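You operate a simulated robot arm through the tools that you are given. There is no shell and no other tool.

Carry out the task below with a simulated robot arm. There is one attempt and no reset: what you move stays moved.

JOB
Press the green peel twice and set its cup on the blue tray.
Fine: leave the press slide out. Where these are worked on the way, their far stop is far enough and under half their travel is too little: press slide.

Only the result counts: the job must be done as asked and must still hold three seconds after the hand-in. Knocking over, shifting, dropping, spilling or breaking anything else fails it.

ROBOT AND FRAMES
A 6-joint arm with a fingered hand, fixed in place. Base frame: the origin is on the floor under the middle of its stand, x ahead of it, y to its left, z up. Readings come in mm, degrees, newtons and seconds.
With the tool pointing down near the work surface it reaches from about 180 to 900 mm from the base axis. Its first joint turns from -166.0 to 166.0 degrees. Payload 5 kg.
Tool frame: the origin (TCP) lies between the finger pads and is the grasp point; the fingertips stand 37 mm ahead of it; z points along the fingers, y is the line along which they close. The gripper opens to 124 mm; its body begins 43 mm behind the TCP. The gripper is a hand of 3 fingers: y runs from the thumb to the fingers, the wrist lies at [-21, -125, -215] in the tool frame, and closing takes about 1.5 s.
Orientation is that of the tool frame in the base frame, as a unit quaternion [x, y, z, w]. With the fingers straight down and the wrist toward the robot, the tool's x, y and z point along [0, 1, 0], [1, 0, 0] and [0, 0, -1] of the base frame.

CONTROLS
- The arm moves only by the tool drive_tool. Its argument "moves" is a list that holds one entry, the list of rows, each a list of 6 numbers: the shift along the tool's x, y, z in m, then the turn, a rotation vector about the tool's x, y, z in degrees. In form: [[[x, y, z, ax, ay, az], ...]]. A call has 1 to 20 rows; each row shifts and turns the commanded pose from where the row before left it, along the tool's axes as they then stand. "jaw" is the finger opening in m, from 0 to 0.124, set as the call begins (left out, the last holds). A row lasts 0.2 s, in which the tool goes at most 50 mm and 8.6 degrees; a call with a longer step from one row to the next is refused whole, and so is a gripper value outside its range. Where a pose cannot be reached the arm comes as near as it can. A force on the tool above 40 N (or 10 N above the force at the start of the call, whichever is more), or a blocked arm, ends the call early, and 0.2 s more pass. Each finger travels about 72 mm/s and halts on what it meets, pressing with about 28 N; the grip force reading is that of the motor and also rises with nothing between the fingers. The clock runs only during rows and for 0.2 s after the last one: add rows that do not move to give the fingers time. It gives the time, the measured TCP pose, the force on the tool (base axes), the opening and the grip force at its end, in the units of the frame above (readings bear some noise), with the torque about the TCP (base axes, N m) and any sound that the robot's microphone picked up, and new pictures: "show" is both (left out), scene, wrist or none.
- Cameras (640 x 400 px; columns grow to the right, rows downward): "scene" is fixed at [222.9, -650.5, 1539.8]; the picture's right is [0.89, 0.45, 0.00], its down [-0.44, 0.88, -0.18] and it looks along [-0.08, 0.16, 0.98] (base axes); focal length 214 px, centre (320, 200). "wrist" rides on the gripper at [72, -104, -154] in the tool frame; the picture's right is [-0.83, 0.26, -0.49], its down [-0.51, -0.72, 0.47] and it looks along [-0.23, 0.64, 0.73] (tool axes); focal length 243 px, centre (320, 200). There is no depth. A picture from a camera that has moved, and an enlarged one, comes with that camera's place and axes in the base frame and with its lens.
- curl_fingers(index, middle, thumb_bend, thumb_turn): sets how far each is bent, from 0 (flat) to 1 (curled in); at 0.3 the hand is open as for a grip, at 0.7 the pads meet at the TCP. One left out holds its place. A second passes; each finger stops where it meets its share of the squeeze, and holds until it gets a number again. A gripper value or a shape takes the hand back. It gives what a move gives, with no picture; readings hold the bend of each and the force on the fingers (four entries, about 0 where the hand has none), thumb and palm. thumb_turn goes from beside the hand (0) to across from the fingers (1), as for a grip.
- preshape(shape): the hand has 3 fingers and takes this shape, open, in about a second: jaw (thumb against the fingers, like two jaws); tri (thumb and two fingers); tip (a fingertip pinch); poke (one finger out to press); point (the index stretched); flat (the hand flat); cup (the hand cupped); fist (a fist). The gripper value then closes the fingers along that shape, each until it touches; the sizes above hold for jaw. It gives what a move gives, with no picture.
- inspect(camera, box): a new picture of the part [left, top, right, bottom] of that camera's present view, enlarged. No time passes.
- finish_job(): hands the job in; it is judged then, once.

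Nothing tells you positions but the pictures and the camera data. Unless the task says otherwise, let go and move clear before handing in.

The tools are called after "Emit:" as name(argument=value, ...) on one line, values as JSON. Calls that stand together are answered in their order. drive_tool: Moves the arm, as the interface text tells. Its arguments: {"type":"object","properties":{"moves":{"type":"array"},"jaw":{"type":"number"},"show":{"type":"string","enum":["both","scene","wrist","none"]}},"required":["moves"]} The other tools are called the same way: preshape (shape) gives the hand a shape; curl_fingers (index, middle, thumb_bend, thumb_turn) moves the fingers one by one; inspect (camera, box) takes an enlarged picture of a part of a camera's view; finish_job () hands the job in.

At the start:

```text
time_s: 0.0
eef_pos: [438.2, 36.1, 1720.6]
tool_rot: [0.245, 0.309, 0.726, 0.564]
force: [0.3, -0.4, 0.9]
ft_torque: [0.02, -0.02, 0.01]
width: 123.8
grasp_force: 0.1
shape: jaw
bend: [0.3, 0.3, 0.3, 0.97]
finger forces: [0.1, 0.1, 0.0, 0.0, 0.0, 0.0]
```

scene: 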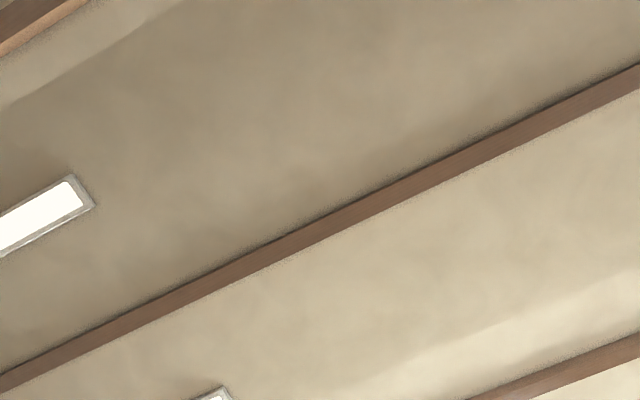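
wrist: 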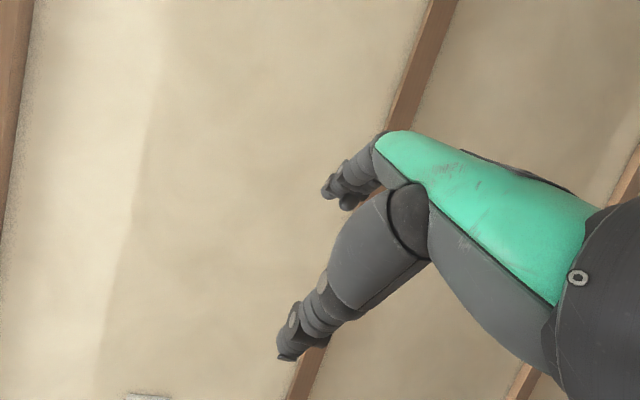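

The scene camera is aimed at the ceiling, so it can't show me the table, and the hand is pointing up and forward. I'll swing the hand down about the wrist in stages and look through the wrist camera.

Emit:
drive_tool(moves=[[[0, -0.0336, 0.0163, 8.55, 0, 0], [0, -0.0336, 0.0163, 8.55, 0, 0], [0, -0.0336, 0.0163, 8.55, 0, 0], [0, -0.0336, 0.0163, 8.55, 0, 0], [0, -0.0336, 0.0163, 8.55, 0, 0]]], show="both")

```text
time_s: 1.2
eef_pos: [577.4, 74.2, 1608.3]
tool_rot: [0.433, 0.553, 0.564, 0.435]
force: [0.1, -0.7, 0.1]
ft_torque: [0.0, 0.0, -0.02]
width: 124.2
grasp_force: 0.0
shape: jaw
bend: [0.3, 0.3, 0.3, 0.97]
finger forces: [0.0, 0.1, 0.0, 0.0, 0.0, 0.0]
camera wrist: at [412.1, 107.2, 1502.6], right [-0.28, -0.93, 0.25], down [0.59, -0.37, -0.72], along [0.76, -0.05, 0.65], focal length 243 px, centre (320, 200)
```

scene: 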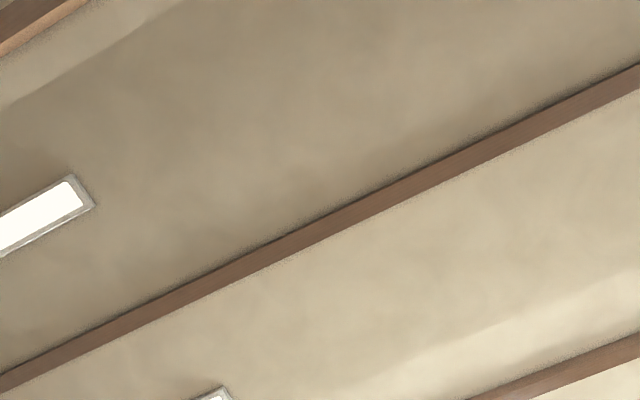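
wrist: 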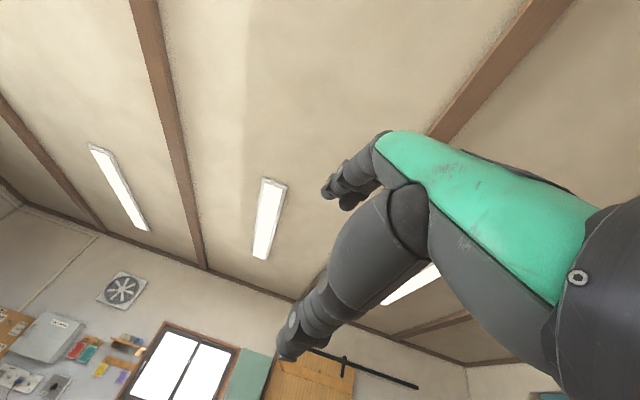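

The camera now shows the ceiling and the back wall. I'll keep swinging the hand down.

Emit:
drive_tool(moves=[[[0, -0.0336, 0.0163, 8.55, 0, 0], [0, -0.0336, 0.0163, 8.55, 0, 0], [0, -0.0336, 0.0163, 8.55, 0, 0], [0, -0.0336, 0.0163, 8.55, 0, 0], [0, -0.0336, 0.0163, 8.55, 0, 0]]], show="wrist")

```text
time_s: 2.4
eef_pos: [607.8, 79.7, 1428.5]
tool_rot: [0.562, 0.721, 0.323, 0.246]
force: [-0.5, 0.1, -0.5]
ft_torque: [0.01, -0.01, 0.01]
width: 123.8
grasp_force: 0.0
shape: jaw
bend: [0.3, 0.3, 0.3, 0.97]
finger forces: [0.0, 0.1, 0.0, 0.0, 0.1, 0.0]
camera wrist: at [410.8, 104.8, 1453.8], right [0.02, -0.86, 0.52], down [-0.01, -0.52, -0.86], along [1.0, 0.01, -0.02], focal length 243 px, centre (320, 200)
```

wrist: 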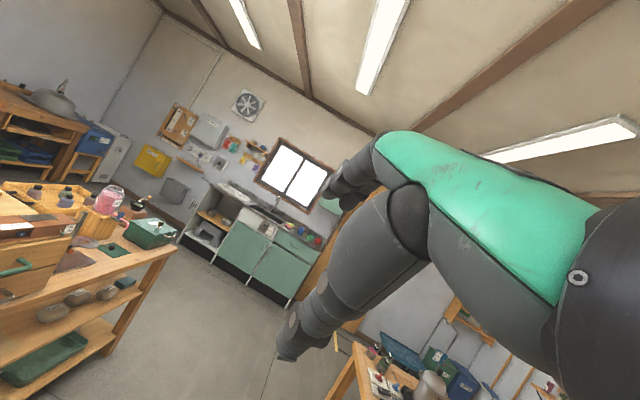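

I can see a workshop with a wooden bench to the left and another table to the lower right. I'll keep tilting down to see the work surface.

Emit:
drive_tool(moves=[[[0, -0.0336, 0.0163, 8.55, 0, 0], [0, -0.0336, 0.0163, 8.55, 0, 0], [0, -0.0336, 0.0163, 8.55, 0, 0]]], show="wrist")

Emit:
drive_tool(moves=[[[0, -0.0336, 0.0163, 8.55, 0, 0], [0, -0.0336, 0.0163, 8.55, 0, 0], [0, -0.026, 0.013, 6.5, 0, 0]]], show="wrist")

```text
time_s: 3.2
eef_pos: [589.5, 70.2, 1295.6]
tool_rot: [0.602, 0.773, 0.159, 0.12]
force: [-0.4, -0.9, -0.5]
ft_torque: [0.01, 0.0, 0.01]
width: 124.3
grasp_force: 0.0
shape: jaw
bend: [0.3, 0.3, 0.3, 0.97]
finger forces: [0.1, 0.0, 0.1, 0.0, 0.1, 0.0]
out of reach, approached as far as the arm can: row 3
camera wrist: at [420.8, 101.7, 1396.4], right [0.25, -0.8, 0.55], down [-0.34, -0.6, -0.72], along [0.9, -0.01, -0.43], focal length 243 px, centre (320, 200)
```

wrist: 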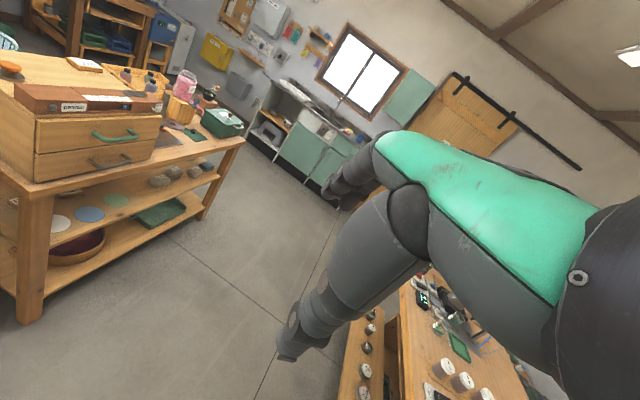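

```text
time_s: 4.0
eef_pos: [571.8, 60.0, 1116.6]
tool_rot: [0.614, 0.789, -0.002, -0.006]
force: [0.5, -0.5, 0.2]
ft_torque: [-0.03, -0.02, 0.0]
width: 123.9
grasp_force: 0.0
shape: jaw
bend: [0.3, 0.3, 0.3, 0.97]
finger forces: [0.0, 0.0, 0.0, 0.1, 0.0, 0.1]
out of reach, approached as far as the arm can: row 1, 2, 3
camera wrist: at [455.1, 103.3, 1272.4], right [0.46, -0.74, 0.48], down [-0.58, -0.67, -0.47], along [0.67, -0.06, -0.74], focal length 243 px, centre (320, 200)
```

wrist: 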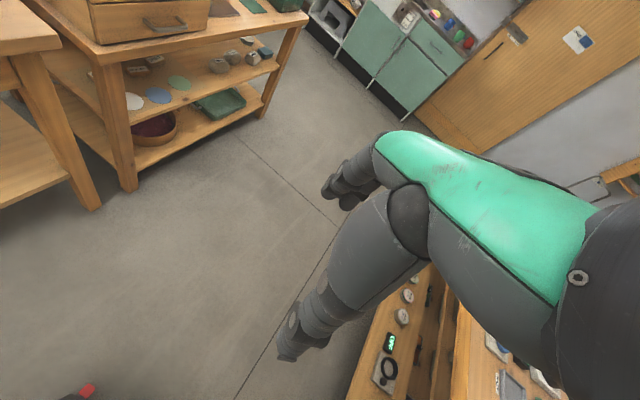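

The tool now points straight down, with open floor ahead, benches on both sides and something red and dark right under the camera. I'll zoom in on those parts of the view.

Emit:
inspect(camera="wrist", box=[0, 300, 160, 400])

Emit:
inspect(camera="wrist", box=[340, 250, 580, 400])

```text
4.00 times, centred on (80, 350) of wrist
camera zoom: at [455.1, 103.3, 1272.4], right [0.46, -0.74, 0.48], down [-0.58, -0.67, -0.47], along [0.67, -0.06, -0.74], focal length 970 px, centre (1280, -400)
```

zoom: 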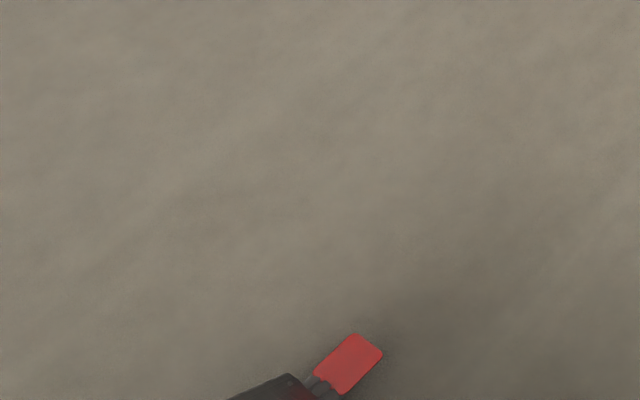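

```text
2.67 times, centred on (460, 325) of wrist
camera zoom: at [455.1, 103.3, 1272.4], right [0.46, -0.74, 0.48], down [-0.58, -0.67, -0.47], along [0.67, -0.06, -0.74], focal length 647 px, centre (-53, -133)
```

zoom: 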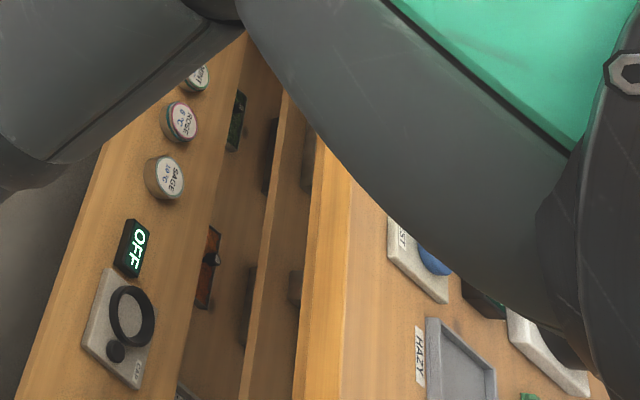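

The bench on the right (negative y) looks like the work area, with labels, dials and a display reading "OFF". I'll swing the whole arm right around the base to look at it.

Emit:
drive_tool(moves=[[[-0.0483, -0.0091, 0, 0, 0, 4.9], [-0.0483, -0.0091, 0, 0, 0, 4.9], [-0.0483, -0.0091, 0, 0, 0, 4.9], [-0.0483, -0.0091, 0, 0, 0, 4.9], [-0.0483, -0.0091, 0, 0, 0, 4.9], [-0.0483, -0.0091, 0, 0, 0, 4.9], [-0.0483, -0.0091, 0, 0, 0, 4.9], [-0.0483, -0.0091, 0, 0, 0, 4.9]]], show="wrist")

```text
time_s: 5.8
eef_pos: [482.1, -317.0, 1116.8]
tool_rot: [0.844, 0.536, -0.008, -0.007]
force: [0.0, 0.4, -0.1]
ft_torque: [0.0, 0.02, 0.01]
width: 123.8
grasp_force: 0.2
shape: jaw
bend: [0.3, 0.3, 0.3, 0.98]
finger forces: [0.1, 0.0, 0.0, 0.0, 0.1, 0.1]
out of reach, approached as far as the arm can: row 3
camera wrist: at [421.5, -207.6, 1272.5], right [-0.1, -0.86, 0.49], down [-0.88, -0.15, -0.45], along [0.47, -0.48, -0.74], focal length 243 px, centre (320, 200)
```

wrist: 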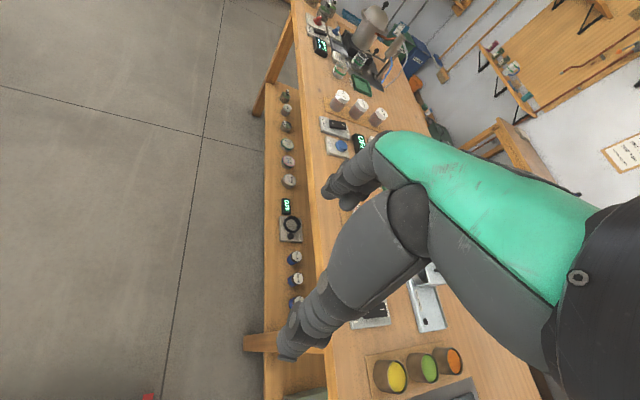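

The bench on the right holds three cups with yellow, green and orange tops near the camera. I'll keep swinging right to look over the whole bench.

Emit:
drive_tool(moves=[[[-0.0483, -0.0091, 0, 0, 0, 4.9], [-0.0483, -0.0091, 0, 0, 0, 4.9], [-0.0483, -0.0091, 0, 0, 0, 4.9], [-0.0483, -0.0091, 0, 0, 0, 4.9], [-0.0483, -0.0091, 0, 0, 0, 4.9], [-0.0483, -0.0091, 0, 0, 0, 4.9], [-0.0483, -0.0091, 0, 0, 0, 4.9]]], show="wrist")

```text
time_s: 7.4
eef_pos: [222.3, -533.2, 1123.2]
tool_rot: [0.964, 0.265, -0.011, -0.004]
force: [-0.1, -0.3, -0.7]
ft_torque: [0.0, 0.0, -0.01]
width: 123.9
grasp_force: 0.0
shape: jaw
bend: [0.3, 0.3, 0.3, 0.98]
finger forces: [0.0, 0.0, 0.0, 0.1, 0.1, 0.0]
camera wrist: at [233.0, -407.1, 1275.9], right [-0.57, -0.65, 0.5], down [-0.81, 0.36, -0.45], along [0.11, -0.67, -0.74], focal length 243 px, centre (320, 200)
```

wrist: 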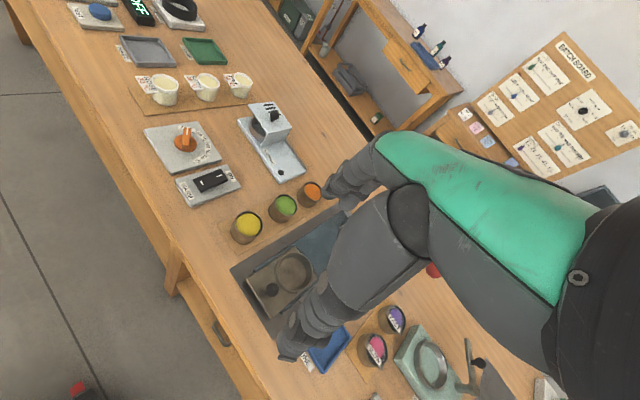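

The work area is coming into view: tinted cups, a blue tray, a grey-green machine and labels. I'll zoom in on several areas.

Emit:
inspect(camera="wrist", box=[220, 180, 380, 280])

Emit:
inspect(camera="wrist", box=[230, 250, 470, 400])

Emit:
inspect(camera="wrist", box=[120, 60, 320, 210])

Emit:
inspect(camera="wrist", box=[380, 260, 600, 400])

Emit:
inspect(camera="wrist", box=[420, 20, 640, 180])

```text
4.00 times, centred on (300, 230) of wrist
camera zoom: at [233.0, -407.1, 1275.9], right [-0.57, -0.65, 0.5], down [-0.81, 0.36, -0.45], along [0.11, -0.67, -0.74], focal length 970 px, centre (400, 80)
```

zoom: 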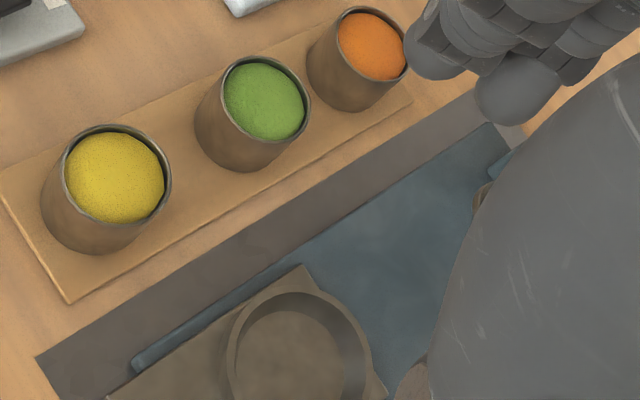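

```text
2.67 times, centred on (350, 325) of wrist
camera zoom: at [233.0, -407.1, 1275.9], right [-0.57, -0.65, 0.5], down [-0.81, 0.36, -0.45], along [0.11, -0.67, -0.74], focal length 647 px, centre (240, -133)
```

zoom: 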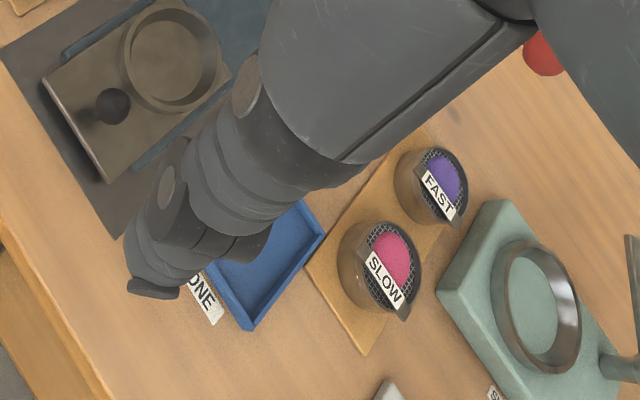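

```text
2.67 times, centred on (220, 135) of wrist
camera zoom: at [233.0, -407.1, 1275.9], right [-0.57, -0.65, 0.5], down [-0.81, 0.36, -0.45], along [0.11, -0.67, -0.74], focal length 647 px, centre (587, 373)
```

zoom: 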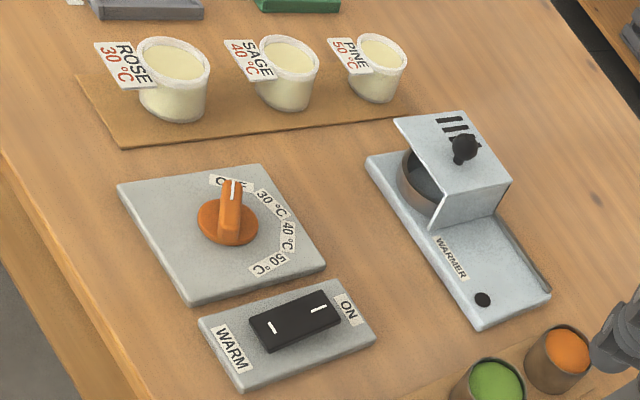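

```text
2.86 times, centred on (490, 330) of wrist
camera zoom: at [233.0, -407.1, 1275.9], right [-0.57, -0.65, 0.5], down [-0.81, 0.36, -0.45], along [0.11, -0.67, -0.74], focal length 693 px, centre (-166, -171)
```

zoom: 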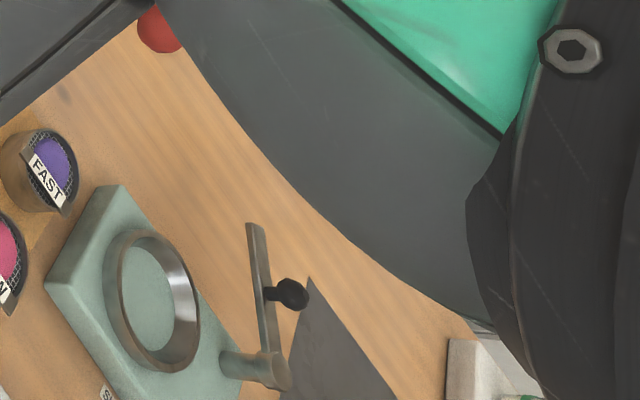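

```text
2.50 times, centred on (530, 100) of wrist
camera zoom: at [233.0, -407.1, 1275.9], right [-0.57, -0.65, 0.5], down [-0.81, 0.36, -0.45], along [0.11, -0.67, -0.74], focal length 606 px, centre (-205, 450)
```

zoom: 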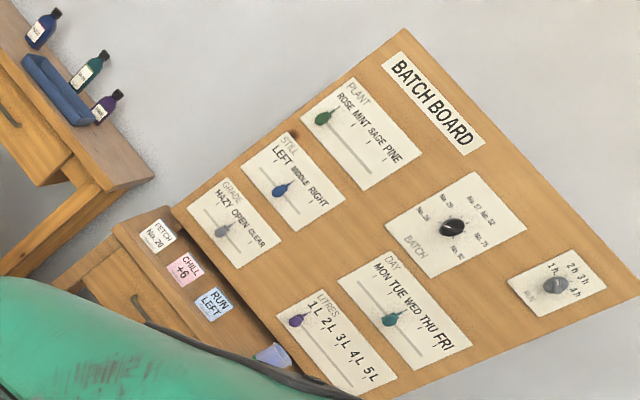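

The layout is getting clearer: the yellow, green and orange cups on a board, a dark slide with a ring and knob that is probably the press, and a blue tray labelled DONE. I'll rotate further right to see the press without the hand in the way.

Emit:
drive_tool(moves=[[[-0.0483, -0.0091, 0, 0, 0, 4.9], [-0.0483, -0.0091, 0, 0, 0, 4.9], [-0.0483, -0.0091, 0, 0, 0, 4.9], [-0.0483, -0.0091, 0, 0, 0, 4.9], [-0.0483, -0.0091, 0, 0, 0, 4.9], [-0.0483, -0.0091, 0, 0, 0, 4.9]]], show="wrist")

```text
time_s: 8.8
eef_pos: [-69.3, -572.1, 1129.3]
tool_rot: [1.0, 0.01, -0.011, -0.001]
force: [0.7, 0.6, -0.4]
ft_torque: [0.02, 0.03, 0.03]
width: 123.9
grasp_force: 0.0
shape: jaw
bend: [0.3, 0.3, 0.3, 0.98]
finger forces: [0.0, 0.0, 0.1, 0.0, 0.0, 0.0]
camera wrist: at [4.5, -466.9, 1281.3], right [-0.81, -0.28, 0.51], down [-0.53, 0.71, -0.46], along [-0.23, -0.64, -0.73], focal length 243 px, centre (320, 200)
```

wrist: 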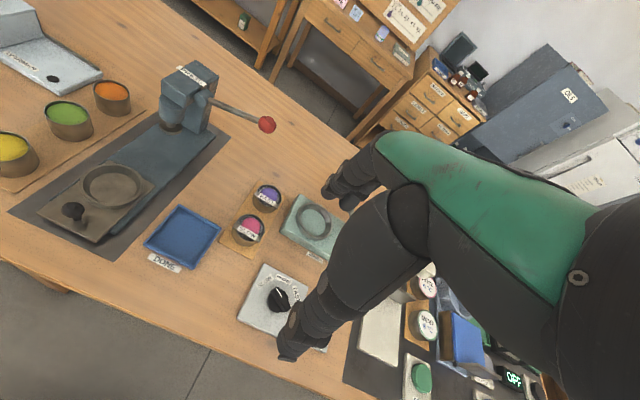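

Now the press is visible: a blue body with a red-ball lever, a slide pulled out in front with a ring and knob, and the blue DONE tray beside it. I'll zoom in.

Emit:
inspect(camera="wrist", box=[130, 40, 290, 140])

Emit:
inspect(camera="wrist", box=[0, 130, 240, 280])

Emit:
inspect(camera="wrist", box=[220, 160, 380, 360])

Emit:
inspect(camera="wrist", box=[0, 60, 160, 190])

```text
4.00 times, centred on (210, 90) of wrist
camera zoom: at [4.5, -466.9, 1281.3], right [-0.81, -0.28, 0.51], down [-0.53, 0.71, -0.46], along [-0.23, -0.64, -0.73], focal length 970 px, centre (760, 640)
```

zoom: 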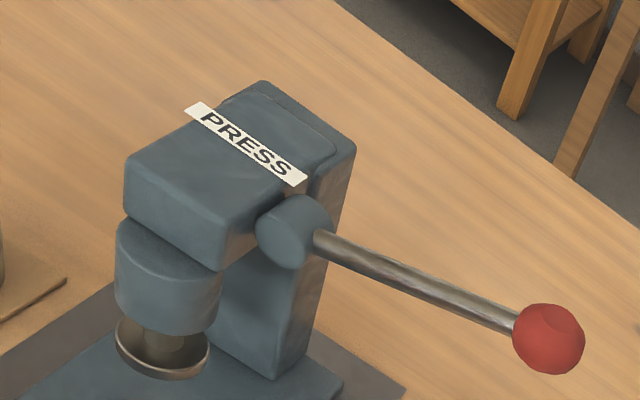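

```text
2.67 times, centred on (120, 205) of wrist
camera zoom: at [4.5, -466.9, 1281.3], right [-0.81, -0.28, 0.51], down [-0.53, 0.71, -0.46], along [-0.23, -0.64, -0.73], focal length 647 px, centre (853, 187)
```

zoom: 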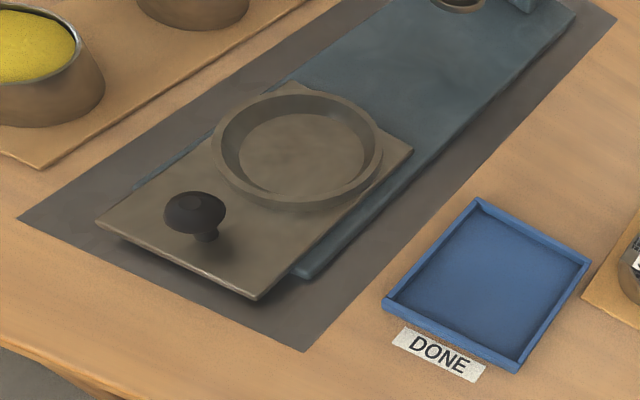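

```text
2.00 times, centred on (300, 260) of wrist
camera zoom: at [4.5, -466.9, 1281.3], right [-0.81, -0.28, 0.51], down [-0.53, 0.71, -0.46], along [-0.23, -0.64, -0.73], focal length 485 px, centre (360, 80)
```

zoom: 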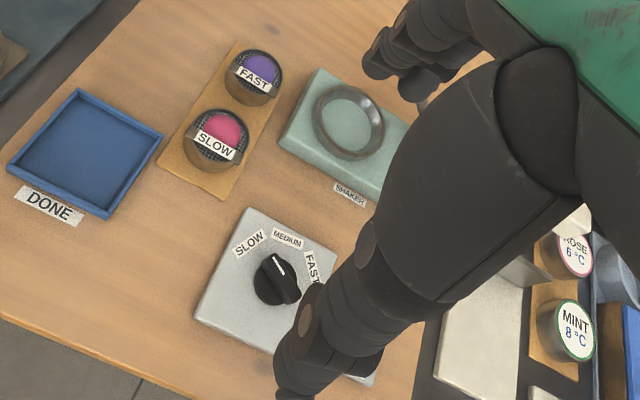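

```text
3.08 times, centred on (80, 125) of wrist
camera zoom: at [4.5, -466.9, 1281.3], right [-0.81, -0.28, 0.51], down [-0.53, 0.71, -0.46], along [-0.23, -0.64, -0.73], focal length 746 px, centre (1058, 431)
```

zoom: 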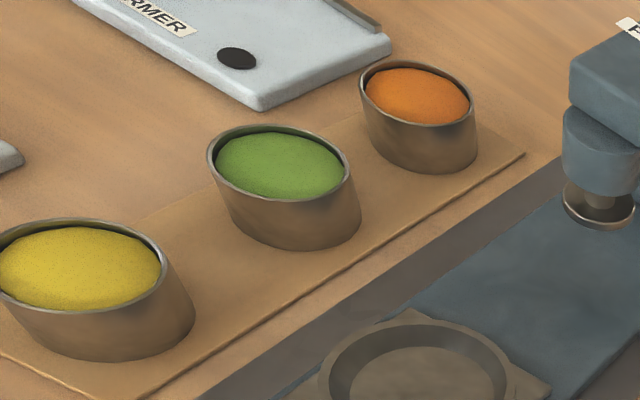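

Triangulating from the last two views, I place the features as follows:

| Feature | x | y | z |
|---|---|---|---|
| Green cup rim | 325 | -708 | 844 |
| Slide ring | 201 | -641 | 835 |
| Slide knob | 201 | -579 | 850 |
| Lever ball | 53 | -811 | 981 |
| Table | – | – | 798 |

I'll move closer and lower over clear space for better views.

Emit:
drive_tool(moves=[[[0.0318, 0.0072, 0.0266, 0, 0, 0], [0.0318, 0.0072, 0.0266, 0, 0, 0], [0.0318, 0.0072, 0.0266, 0, 0, 0], [0.0318, 0.0072, 0.0266, 0, 0, 0], [0.0318, 0.0072, 0.0266, 0, 0, 0]]], show="wrist")

```text
time_s: 10.0
eef_pos: [89.6, -603.5, 991.1]
tool_rot: [1.0, 0.011, -0.01, -0.002]
force: [0.0, -0.5, -0.4]
ft_torque: [0.01, -0.02, 0.01]
width: 123.8
grasp_force: 0.1
shape: jaw
bend: [0.3, 0.3, 0.3, 0.98]
finger forces: [0.0, 0.0, 0.0, 0.0, 0.1, 0.0]
camera wrist: at [163.1, -498.1, 1142.8], right [-0.81, -0.28, 0.51], down [-0.53, 0.71, -0.46], along [-0.23, -0.64, -0.73], focal length 243 px, centre (320, 200)
```

wrist: 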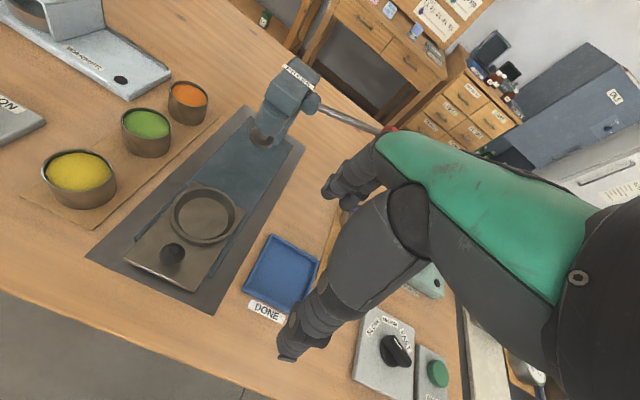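

Emit:
inspect(camera="wrist", box=[100, 170, 260, 310])

Emit:
inspect(camera="wrist", box=[20, 60, 230, 220])

Emit:
inspect(camera="wrist", box=[220, 40, 380, 160])

Emit:
inspect(camera="wrist", box=[220, 210, 340, 330])

```text
2.86 times, centred on (180, 240) of wrist
camera zoom: at [163.1, -498.1, 1142.8], right [-0.81, -0.28, 0.51], down [-0.53, 0.71, -0.46], along [-0.23, -0.64, -0.73], focal length 693 px, centre (720, 86)
```

zoom: 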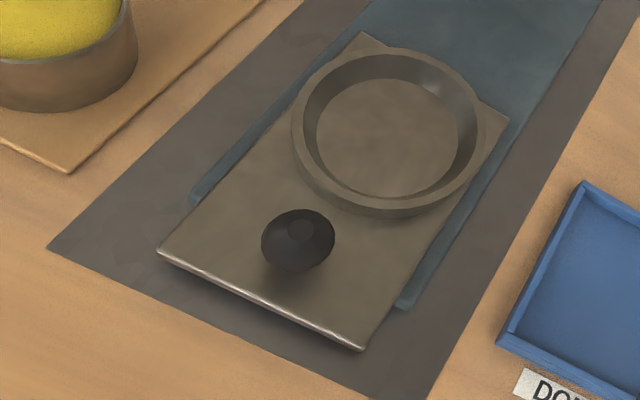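

```text
2.50 times, centred on (125, 140) of wrist
camera zoom: at [163.1, -498.1, 1142.8], right [-0.81, -0.28, 0.51], down [-0.53, 0.71, -0.46], along [-0.23, -0.64, -0.73], focal length 606 px, centre (808, 350)
```

zoom: 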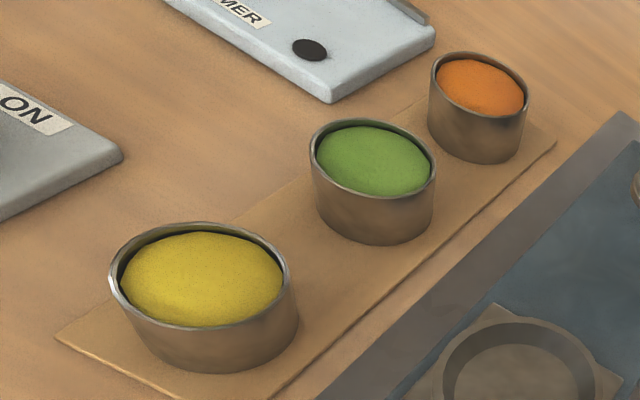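

```text
3.33 times, centred on (300, 100) of wrist
camera zoom: at [163.1, -498.1, 1142.8], right [-0.81, -0.28, 0.51], down [-0.53, 0.71, -0.46], along [-0.23, -0.64, -0.73], focal length 809 px, centre (387, 533)
```

zoom: 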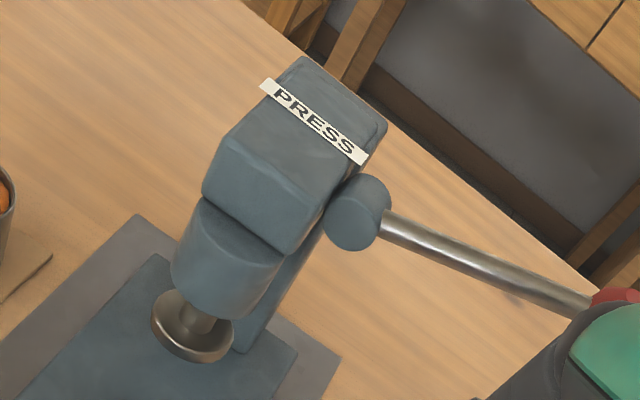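

```text
3.33 times, centred on (280, 270) of wrist
camera zoom: at [163.1, -498.1, 1142.8], right [-0.81, -0.28, 0.51], down [-0.53, 0.71, -0.46], along [-0.23, -0.64, -0.73], focal length 809 px, centre (453, -33)
```

zoom: 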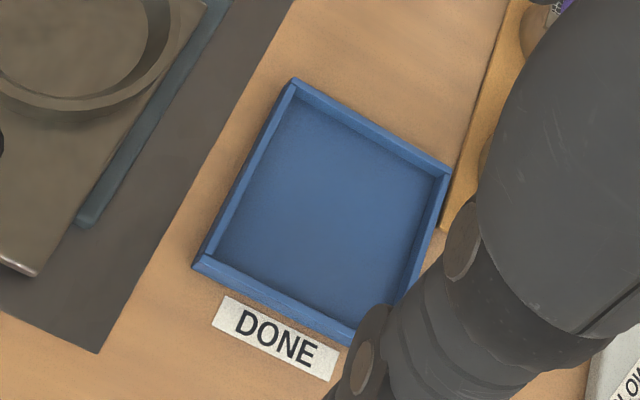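

I now have a good picture of the press, the slide, the cups and the tray. Next I'll see how the hand looks in different shapes while it hangs over clear space.

Emit:
preshape(shape="poke")

Emit:
drive_tool(moves=[[[0, 0, 0, 0, 0, 0]]], show="wrist")

Emit:
preshape(shape="tip")

Emit:
drive_tool(moves=[[[0, 0, 0, 0, 0, 0]]], show="wrist")

Emit:
preshape(shape="fist")

Emit:
drive_tool(moves=[[[0, 0, 0, 0, 0, 0]]], show="wrist")

```text
time_s: 10.9
eef_pos: [89.8, -603.2, 991.0]
tool_rot: [1.0, 0.012, -0.011, -0.002]
force: [-0.1, 0.1, -0.7]
ft_torque: [0.02, -0.01, 0.01]
width: 0.1
grasp_force: 0.0
shape: poke
bend: [0.7, 0.7, 1.0, 1.0]
finger forces: [0.0, 0.0, 0.1, 0.1, 0.0, 0.0]
```

```text
time_s: 11.3
eef_pos: [89.8, -602.9, 990.8]
tool_rot: [1.0, 0.011, -0.011, -0.002]
force: [0.6, 0.7, 0.0]
ft_torque: [0.0, 0.04, 0.02]
width: 0.0
grasp_force: 0.0
shape: poke
bend: [0.7, 0.7, 1.0, 1.0]
finger forces: [0.0, 0.0, 0.0, 0.0, 0.0, 0.0]
camera wrist: at [162.8, -498.1, 1143.1], right [-0.81, -0.28, 0.51], down [-0.53, 0.71, -0.46], along [-0.23, -0.64, -0.73], focal length 243 px, centre (320, 200)
```

wrist: 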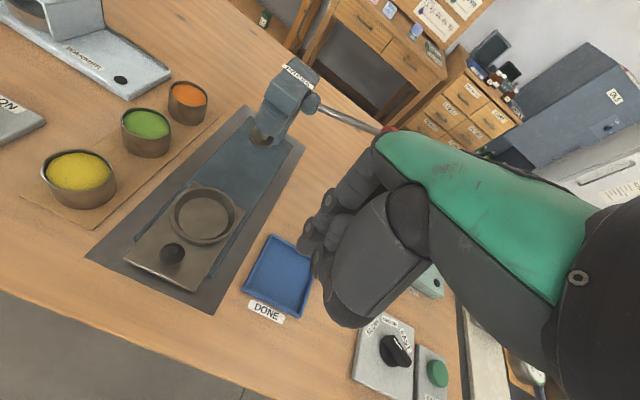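

```text
time_s: 12.2
eef_pos: [88.5, -603.9, 989.1]
tool_rot: [1.0, 0.011, -0.01, -0.002]
force: [-0.3, 0.4, 0.0]
ft_torque: [0.03, 0.01, 0.03]
width: 123.6
grasp_force: 0.0
shape: tip
bend: [0.3, 0.98, 0.3, 0.98]
finger forces: [0.0, 0.0, 0.0, 0.0, 0.0, 0.0]
```

```text
time_s: 12.6
eef_pos: [88.5, -603.3, 990.0]
tool_rot: [1.0, 0.012, -0.01, -0.002]
force: [0.6, 0.1, 1.0]
ft_torque: [0.01, 0.03, 0.0]
width: 123.8
grasp_force: 0.1
shape: tip
bend: [0.3, 0.98, 0.3, 0.98]
finger forces: [0.0, 0.1, 0.0, 0.0, 0.1, 0.0]
camera wrist: at [162.7, -498.1, 1143.1], right [-0.81, -0.28, 0.51], down [-0.53, 0.71, -0.46], along [-0.23, -0.64, -0.73], focal length 243 px, centre (320, 200)
```

wrist: 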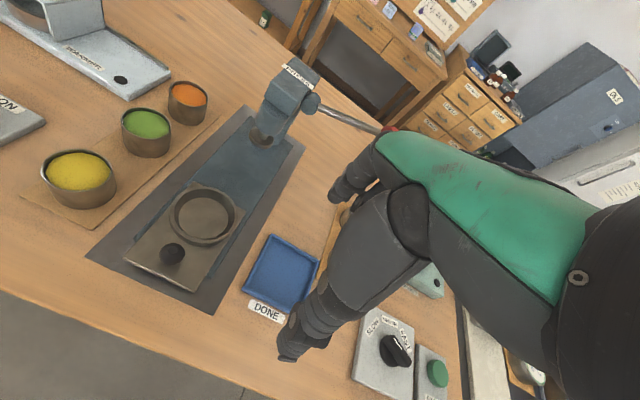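

```text
time_s: 13.5
eef_pos: [89.2, -603.5, 990.9]
tool_rot: [1.0, 0.012, -0.011, 0.0]
force: [0.3, -0.6, -0.1]
ft_torque: [-0.01, -0.01, -0.02]
width: 0.2
grasp_force: 0.1
shape: fist
bend: [1.0, 1.0, 0.84, 0.84]
finger forces: [0.0, 0.0, 0.1, 0.0, 0.1, 0.0]
```

```text
time_s: 13.9
eef_pos: [89.0, -602.9, 991.2]
tool_rot: [1.0, 0.011, -0.011, -0.002]
force: [0.2, -0.1, 0.0]
ft_torque: [0.0, -0.01, 0.02]
width: 0.0
grasp_force: 0.1
shape: fist
bend: [1.0, 1.0, 0.84, 0.84]
finger forces: [0.0, 0.1, 0.0, 0.1, 0.0, 0.0]
camera wrist: at [162.7, -498.1, 1143.1], right [-0.81, -0.28, 0.51], down [-0.53, 0.71, -0.46], along [-0.23, -0.64, -0.73], focal length 243 px, centre (320, 200)
```

wrist: 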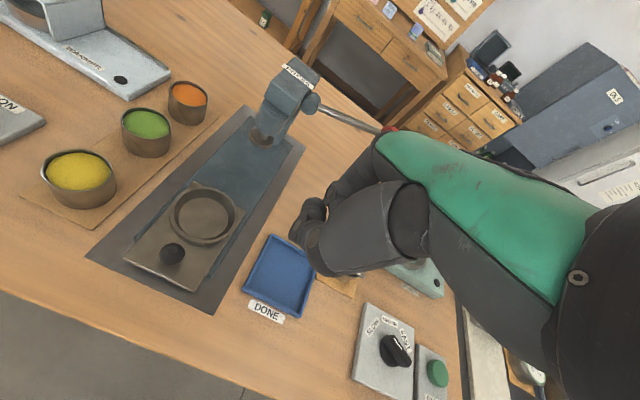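

I'll close the jaw shape to about the cup's width (54 mm) in the air, to see where the pads and fingertips sit.

Emit:
preshape(shape="jaw")

Emit:
drive_tool(moves=[[[0, 0, 0, 0, 0, 0], [0, 0, 0, 0, 0, 0], [0, 0, 0, 0, 0, 0], [0, 0, 0, 0, 0, 0], [0, 0, 0, 0, 0, 0]]], jaw=0.054, show="wrist")

Emit:
inspect(camera="wrist", box=[260, 130, 480, 330])

Emit:
drive_tool(moves=[[[0, 0, 0, 0, 0, 0], [0, 0, 0, 0, 0, 0], [0, 0, 0, 0, 0, 0], [0, 0, 0, 0, 0, 0], [0, 0, 0, 0, 0, 0]]], jaw=0.0, show="wrist")

Emit:
inspect(camera="wrist", box=[260, 130, 480, 330])

```text
time_s: 14.8
eef_pos: [88.4, -602.1, 990.9]
tool_rot: [1.0, 0.011, -0.01, -0.002]
force: [-0.3, -0.9, 0.7]
ft_torque: [0.0, 0.03, -0.01]
width: 124.0
grasp_force: 0.0
shape: jaw
bend: [0.3, 0.3, 0.3, 0.97]
finger forces: [0.0, 0.0, 0.0, 0.0, 0.1, 0.0]
```

```text
time_s: 16.0
eef_pos: [89.4, -604.3, 990.9]
tool_rot: [1.0, 0.012, -0.01, -0.002]
force: [-0.3, 0.2, 0.5]
ft_torque: [-0.01, 0.02, -0.02]
width: 54.5
grasp_force: 0.0
shape: jaw
bend: [0.74, 0.47, 0.71, 1.0]
finger forces: [0.0, 0.1, 0.0, 0.0, 0.0, 0.1]
camera wrist: at [162.7, -498.1, 1143.1], right [-0.81, -0.28, 0.51], down [-0.53, 0.71, -0.46], along [-0.23, -0.64, -0.73], focal length 243 px, centre (320, 200)
```

wrist: 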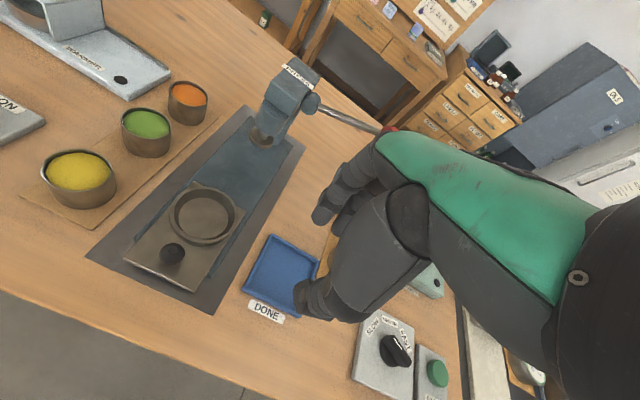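

```text
2.00 times, centred on (370, 230) of wrist
camera zoom: at [162.7, -498.1, 1143.1], right [-0.81, -0.28, 0.51], down [-0.53, 0.71, -0.46], along [-0.23, -0.64, -0.73], focal length 485 px, centre (220, 140)
```

zoom: 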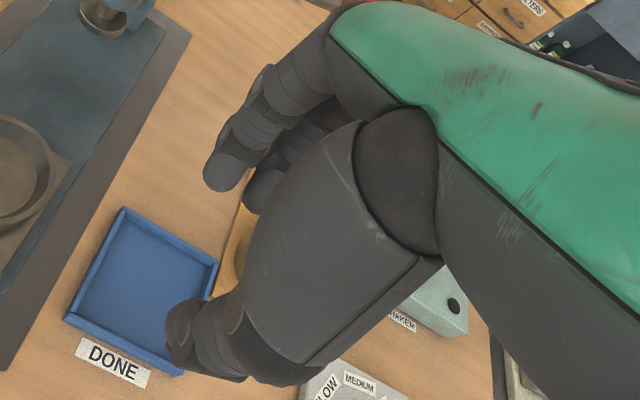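

```text
time_s: 17.2
eef_pos: [89.1, -603.8, 990.0]
tool_rot: [1.0, 0.011, -0.01, 0.0]
force: [-0.3, 0.2, 0.7]
ft_torque: [-0.02, 0.0, 0.01]
width: 0.0
grasp_force: 27.6
shape: jaw
bend: [0.7, 0.7, 0.57, 1.0]
finger forces: [0.0, 0.0, 0.0, 0.0, 0.0, 0.1]
camera wrist: at [162.7, -498.1, 1143.1], right [-0.81, -0.28, 0.51], down [-0.53, 0.71, -0.46], along [-0.23, -0.64, -0.73], focal length 243 px, centre (320, 200)
```

wrist: 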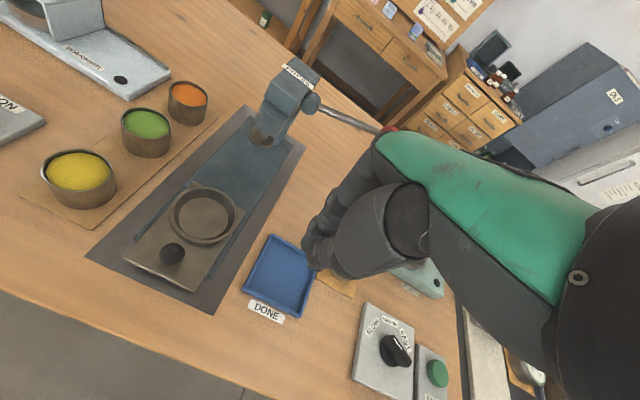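

```text
2.00 times, centred on (370, 230) of wrist
camera zoom: at [162.7, -498.1, 1143.1], right [-0.81, -0.28, 0.51], down [-0.53, 0.71, -0.46], along [-0.23, -0.64, -0.73], focal length 485 px, centre (220, 140)
```

zoom: 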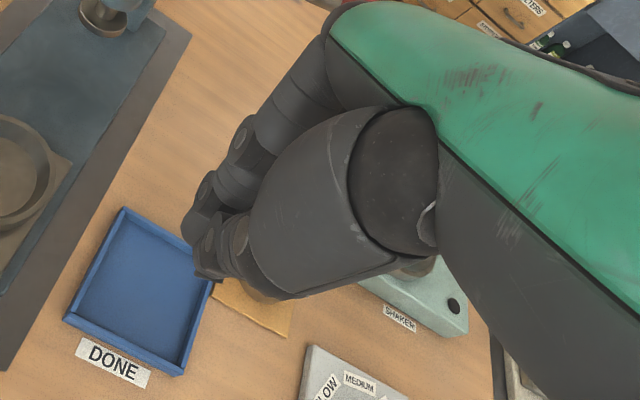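

The fingertips stay about 37 mm ahead of the TCP while closing, and each finger is about 17 mm thick. I'll drop 90 mm over clear space for a more accurate look at ring height, knob height and cup height.

Emit:
drive_tool(moves=[[[0.0, 0, 0.045, 0, 0, 0], [0, 0, 0.045, 0, 0, 0], [0, 0, 0, 0, 0, 0]]], show="wrist")

Emit:
inspect(camera="wrist", box=[120, 120, 280, 260])

Emit:
inspect(camera="wrist", box=[0, 20, 200, 180])

Emit:
inspect(camera="wrist", box=[220, 0, 400, 130])

```text
time_s: 18.0
eef_pos: [89.1, -602.5, 899.7]
tool_rot: [1.0, 0.011, -0.011, -0.002]
force: [-0.2, 0.1, 0.6]
ft_torque: [-0.04, 0.0, -0.01]
width: 0.0
grasp_force: 28.2
shape: jaw
bend: [0.7, 0.7, 0.57, 1.0]
finger forces: [0.0, 0.1, 0.1, 0.1, 0.0, 0.0]
camera wrist: at [162.4, -497.7, 1052.5], right [-0.81, -0.28, 0.51], down [-0.53, 0.71, -0.46], along [-0.23, -0.64, -0.73], focal length 243 px, centre (320, 200)
```

wrist: 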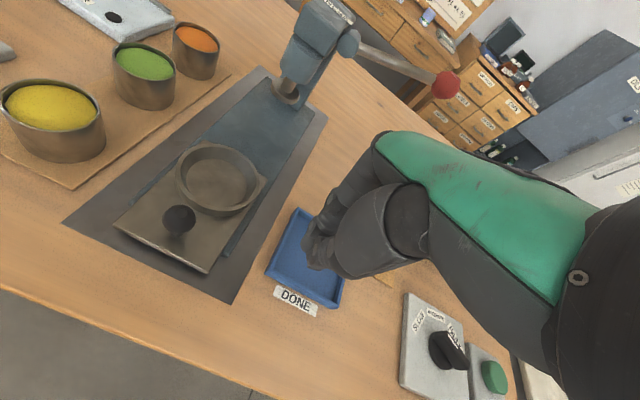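

```text
2.86 times, centred on (200, 190) of wrist
camera zoom: at [162.4, -497.7, 1052.5], right [-0.81, -0.28, 0.51], down [-0.53, 0.71, -0.46], along [-0.23, -0.64, -0.73], focal length 693 px, centre (663, 229)
```

zoom: 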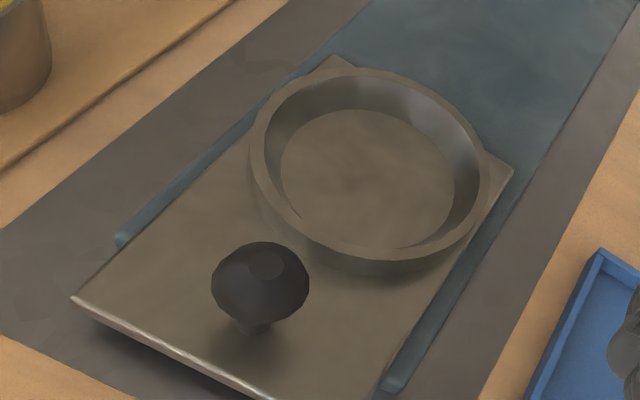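

```text
2.50 times, centred on (100, 100) of wrist
camera zoom: at [162.4, -497.7, 1052.5], right [-0.81, -0.28, 0.51], down [-0.53, 0.71, -0.46], along [-0.23, -0.64, -0.73], focal length 606 px, centre (870, 450)
```

zoom: 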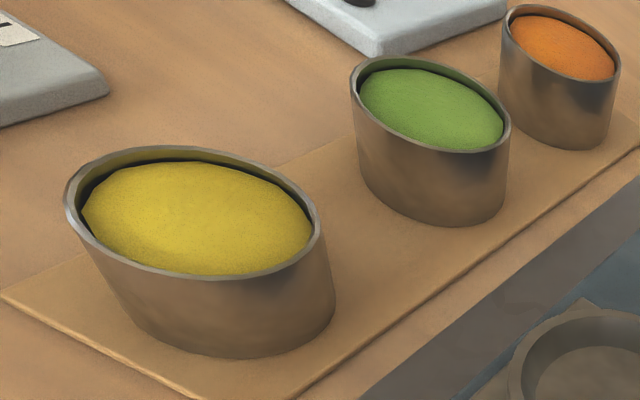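

```text
3.08 times, centred on (310, 65) of wrist
camera zoom: at [162.4, -497.7, 1052.5], right [-0.81, -0.28, 0.51], down [-0.53, 0.71, -0.46], along [-0.23, -0.64, -0.73], focal length 746 px, centre (351, 615)
```

zoom: 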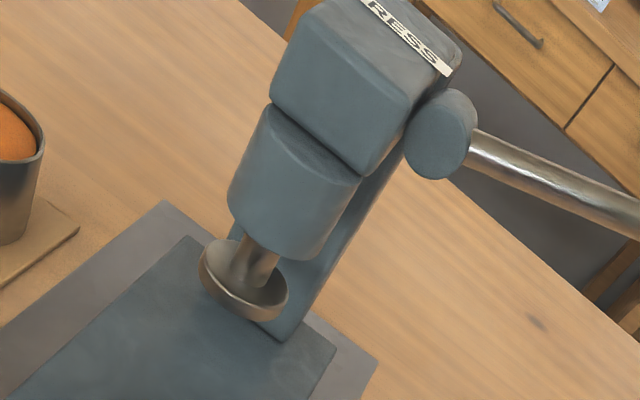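

The closer view refines the estimates:

| Feature | x | y | z |
|---|---|---|---|
| Green cup (rim z) | 324 | -705 | 846 |
| Ring (top z) | 202 | -642 | 830 |
| Slide plate | – | – | 818 |
| Knob head | 200 | -577 | 854 |
| Plunger disc | 200 | -774 | 873 |

The lever hub faces +y, so the lever should swing in the x-z plane. I'll rise, travel above the green cup and yaw the hand so its fingers straddle the cup diagonally, clear of the neighbouring cups.

Emit:
drive_tool(moves=[[[0, 0, -0.035, -0.23, 1.26, 0], [0, 0, -0.035, 0, 0, 0], [0.0388, 0.0179, 0, 0, 0, 0], [0.0388, 0.0179, 0, 0, 0, 0], [0.0388, 0.0179, 0, 0, 0, 0], [0.0388, 0.0179, 0, 0, 0, 0], [0.0388, 0.0179, 0, 0, 0, 0], [0.0388, 0.0179, 0, 0, 0, 0], [0, 0, 0, 0, 0, -8.1], [0, 0, 0, 0, 0, -8.1], [0, 0, 0, 0, 0, -8.1], [0, 0, 0, 0, 0, -8.1], [0, 0, 0, 0, 0, -8.1], [0, 0, 0, 0, 0, -8.1]]], jaw=0.1, show="wrist")

```text
time_s: 21.0
eef_pos: [323.1, -706.5, 969.4]
tool_rot: [0.907, 0.422, 0.001, 0.001]
force: [-0.1, 0.3, 0.6]
ft_torque: [0.0, 0.03, -0.02]
width: 99.9
grasp_force: 0.0
shape: jaw
bend: [0.26, 0.34, 0.5, 0.99]
finger forces: [0.1, 0.0, 0.0, 0.0, 0.0, 0.1]
camera wrist: at [289.2, -583.7, 1123.7], right [-0.33, -0.8, 0.49], down [-0.88, 0.07, -0.47], along [0.34, -0.59, -0.73], focal length 243 px, centre (320, 200)
```

wrist: 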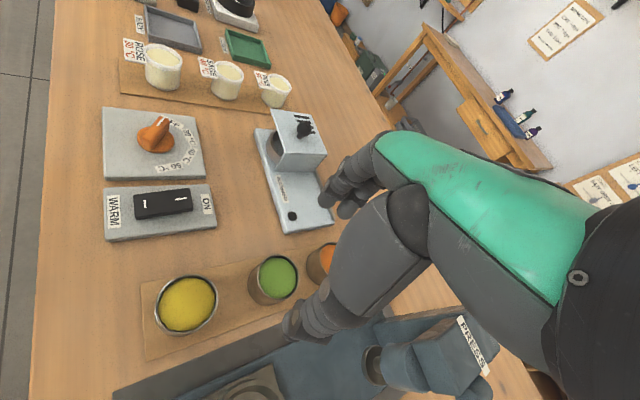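

Emit:
inspect(camera="wrist", box=[140, 220, 400, 400])

```text
2.22 times, centred on (270, 310) of wrist
camera zoom: at [289.2, -583.7, 1123.7], right [-0.33, -0.8, 0.49], down [-0.88, 0.07, -0.47], along [0.34, -0.59, -0.73], focal length 539 px, centre (431, -44)
```

zoom: 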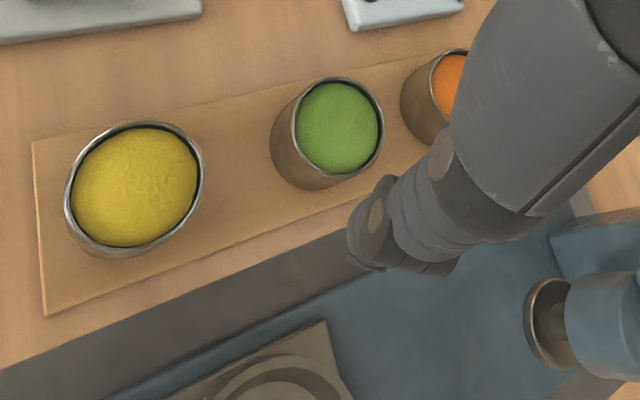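

The green cup is at about (324, -706), right under the TCP. I'll descend most of the way and check that the fingers straddle it.

Emit:
drive_tool(moves=[[[0, 0, 0.035, 0, 0, 0], [0, 0, 0.035, 0, 0, 0], [0, 0, 0, 0, 0, 0]]], show="wrist")

Emit:
inspect(camera="wrist", box=[220, 140, 440, 360])

```text
time_s: 21.8
eef_pos: [322.6, -705.1, 899.7]
tool_rot: [0.907, 0.422, 0.0, 0.001]
force: [-1.1, 0.5, 0.6]
ft_torque: [0.03, -0.04, 0.0]
width: 100.0
grasp_force: 0.0
shape: jaw
bend: [0.26, 0.34, 0.5, 0.99]
finger forces: [0.1, 0.0, 0.1, 0.0, 0.0, 0.0]
camera wrist: at [288.7, -582.2, 1052.3], right [-0.33, -0.8, 0.49], down [-0.88, 0.08, -0.47], along [0.34, -0.59, -0.73], focal length 243 px, centre (320, 200)
```

wrist: 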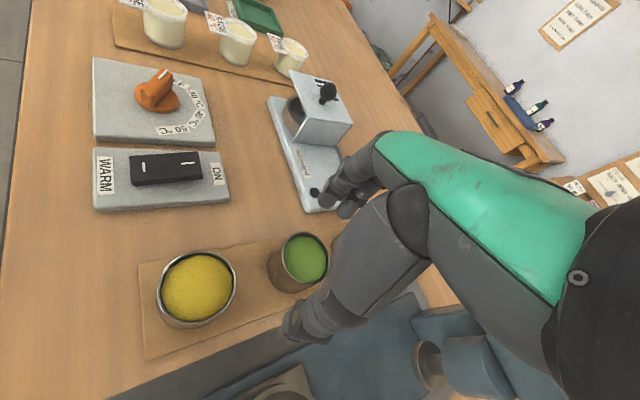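

```text
1.82 times, centred on (330, 250) of wrist
camera zoom: at [288.7, -582.2, 1052.3], right [-0.33, -0.8, 0.49], down [-0.88, 0.08, -0.47], along [0.34, -0.59, -0.73], focal length 441 px, centre (302, 109)
```

zoom: 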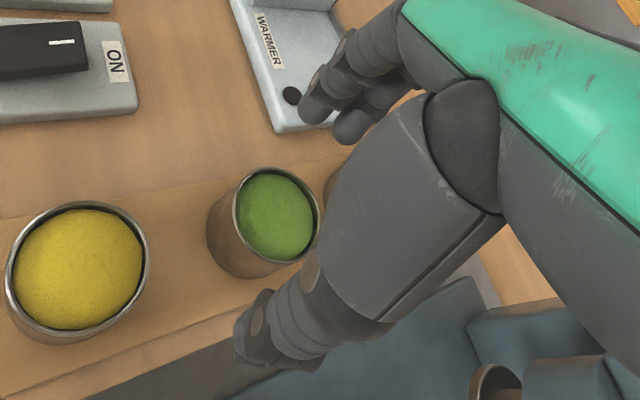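

The clearances look fine, with the fingertips staying above the warmer plate's level. I'll descend to z≈862, so the tips sit about 20 mm above the cup's base, and then close.

Emit:
drive_tool(moves=[[[0.0, 0, 0.019, 0, 0, 0], [0, 0, 0.019, 0, 0, 0], [0, 0, 0, 0, 0, 0]]], jaw=0.092, show="wrist")

Emit:
inspect(camera="wrist", box=[220, 140, 440, 360])

```text
time_s: 22.6
eef_pos: [321.3, -705.6, 860.9]
tool_rot: [0.907, 0.422, 0.001, 0.001]
force: [0.1, 0.5, 1.1]
ft_torque: [-0.04, 0.0, -0.01]
width: 92.5
grasp_force: 0.0
shape: jaw
bend: [0.27, 0.36, 0.55, 0.99]
finger forces: [0.0, 0.0, 0.0, 0.0, 0.0, 0.0]
camera wrist: at [289.3, -583.2, 1014.7], right [-0.33, -0.8, 0.49], down [-0.88, 0.08, -0.47], along [0.34, -0.59, -0.73], focal length 243 px, centre (320, 200)
```

wrist: 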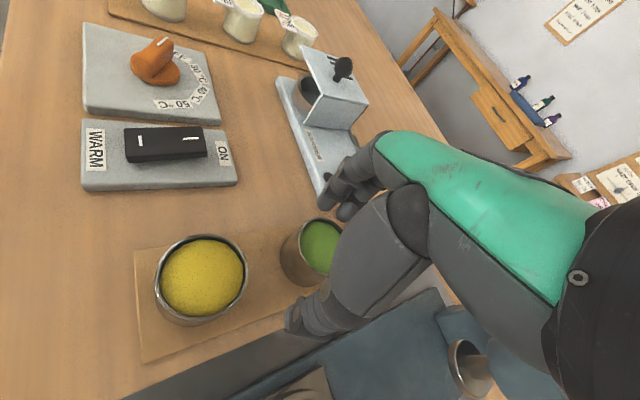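

```text
1.82 times, centred on (330, 250) of wrist
camera zoom: at [289.3, -583.2, 1014.7], right [-0.33, -0.8, 0.49], down [-0.88, 0.08, -0.47], along [0.34, -0.59, -0.73], focal length 441 px, centre (302, 109)
```

zoom: 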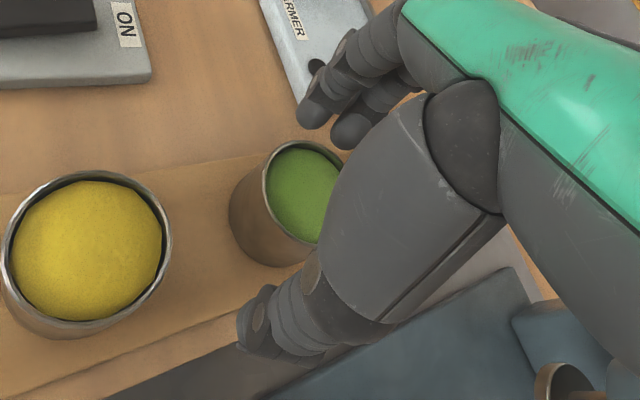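

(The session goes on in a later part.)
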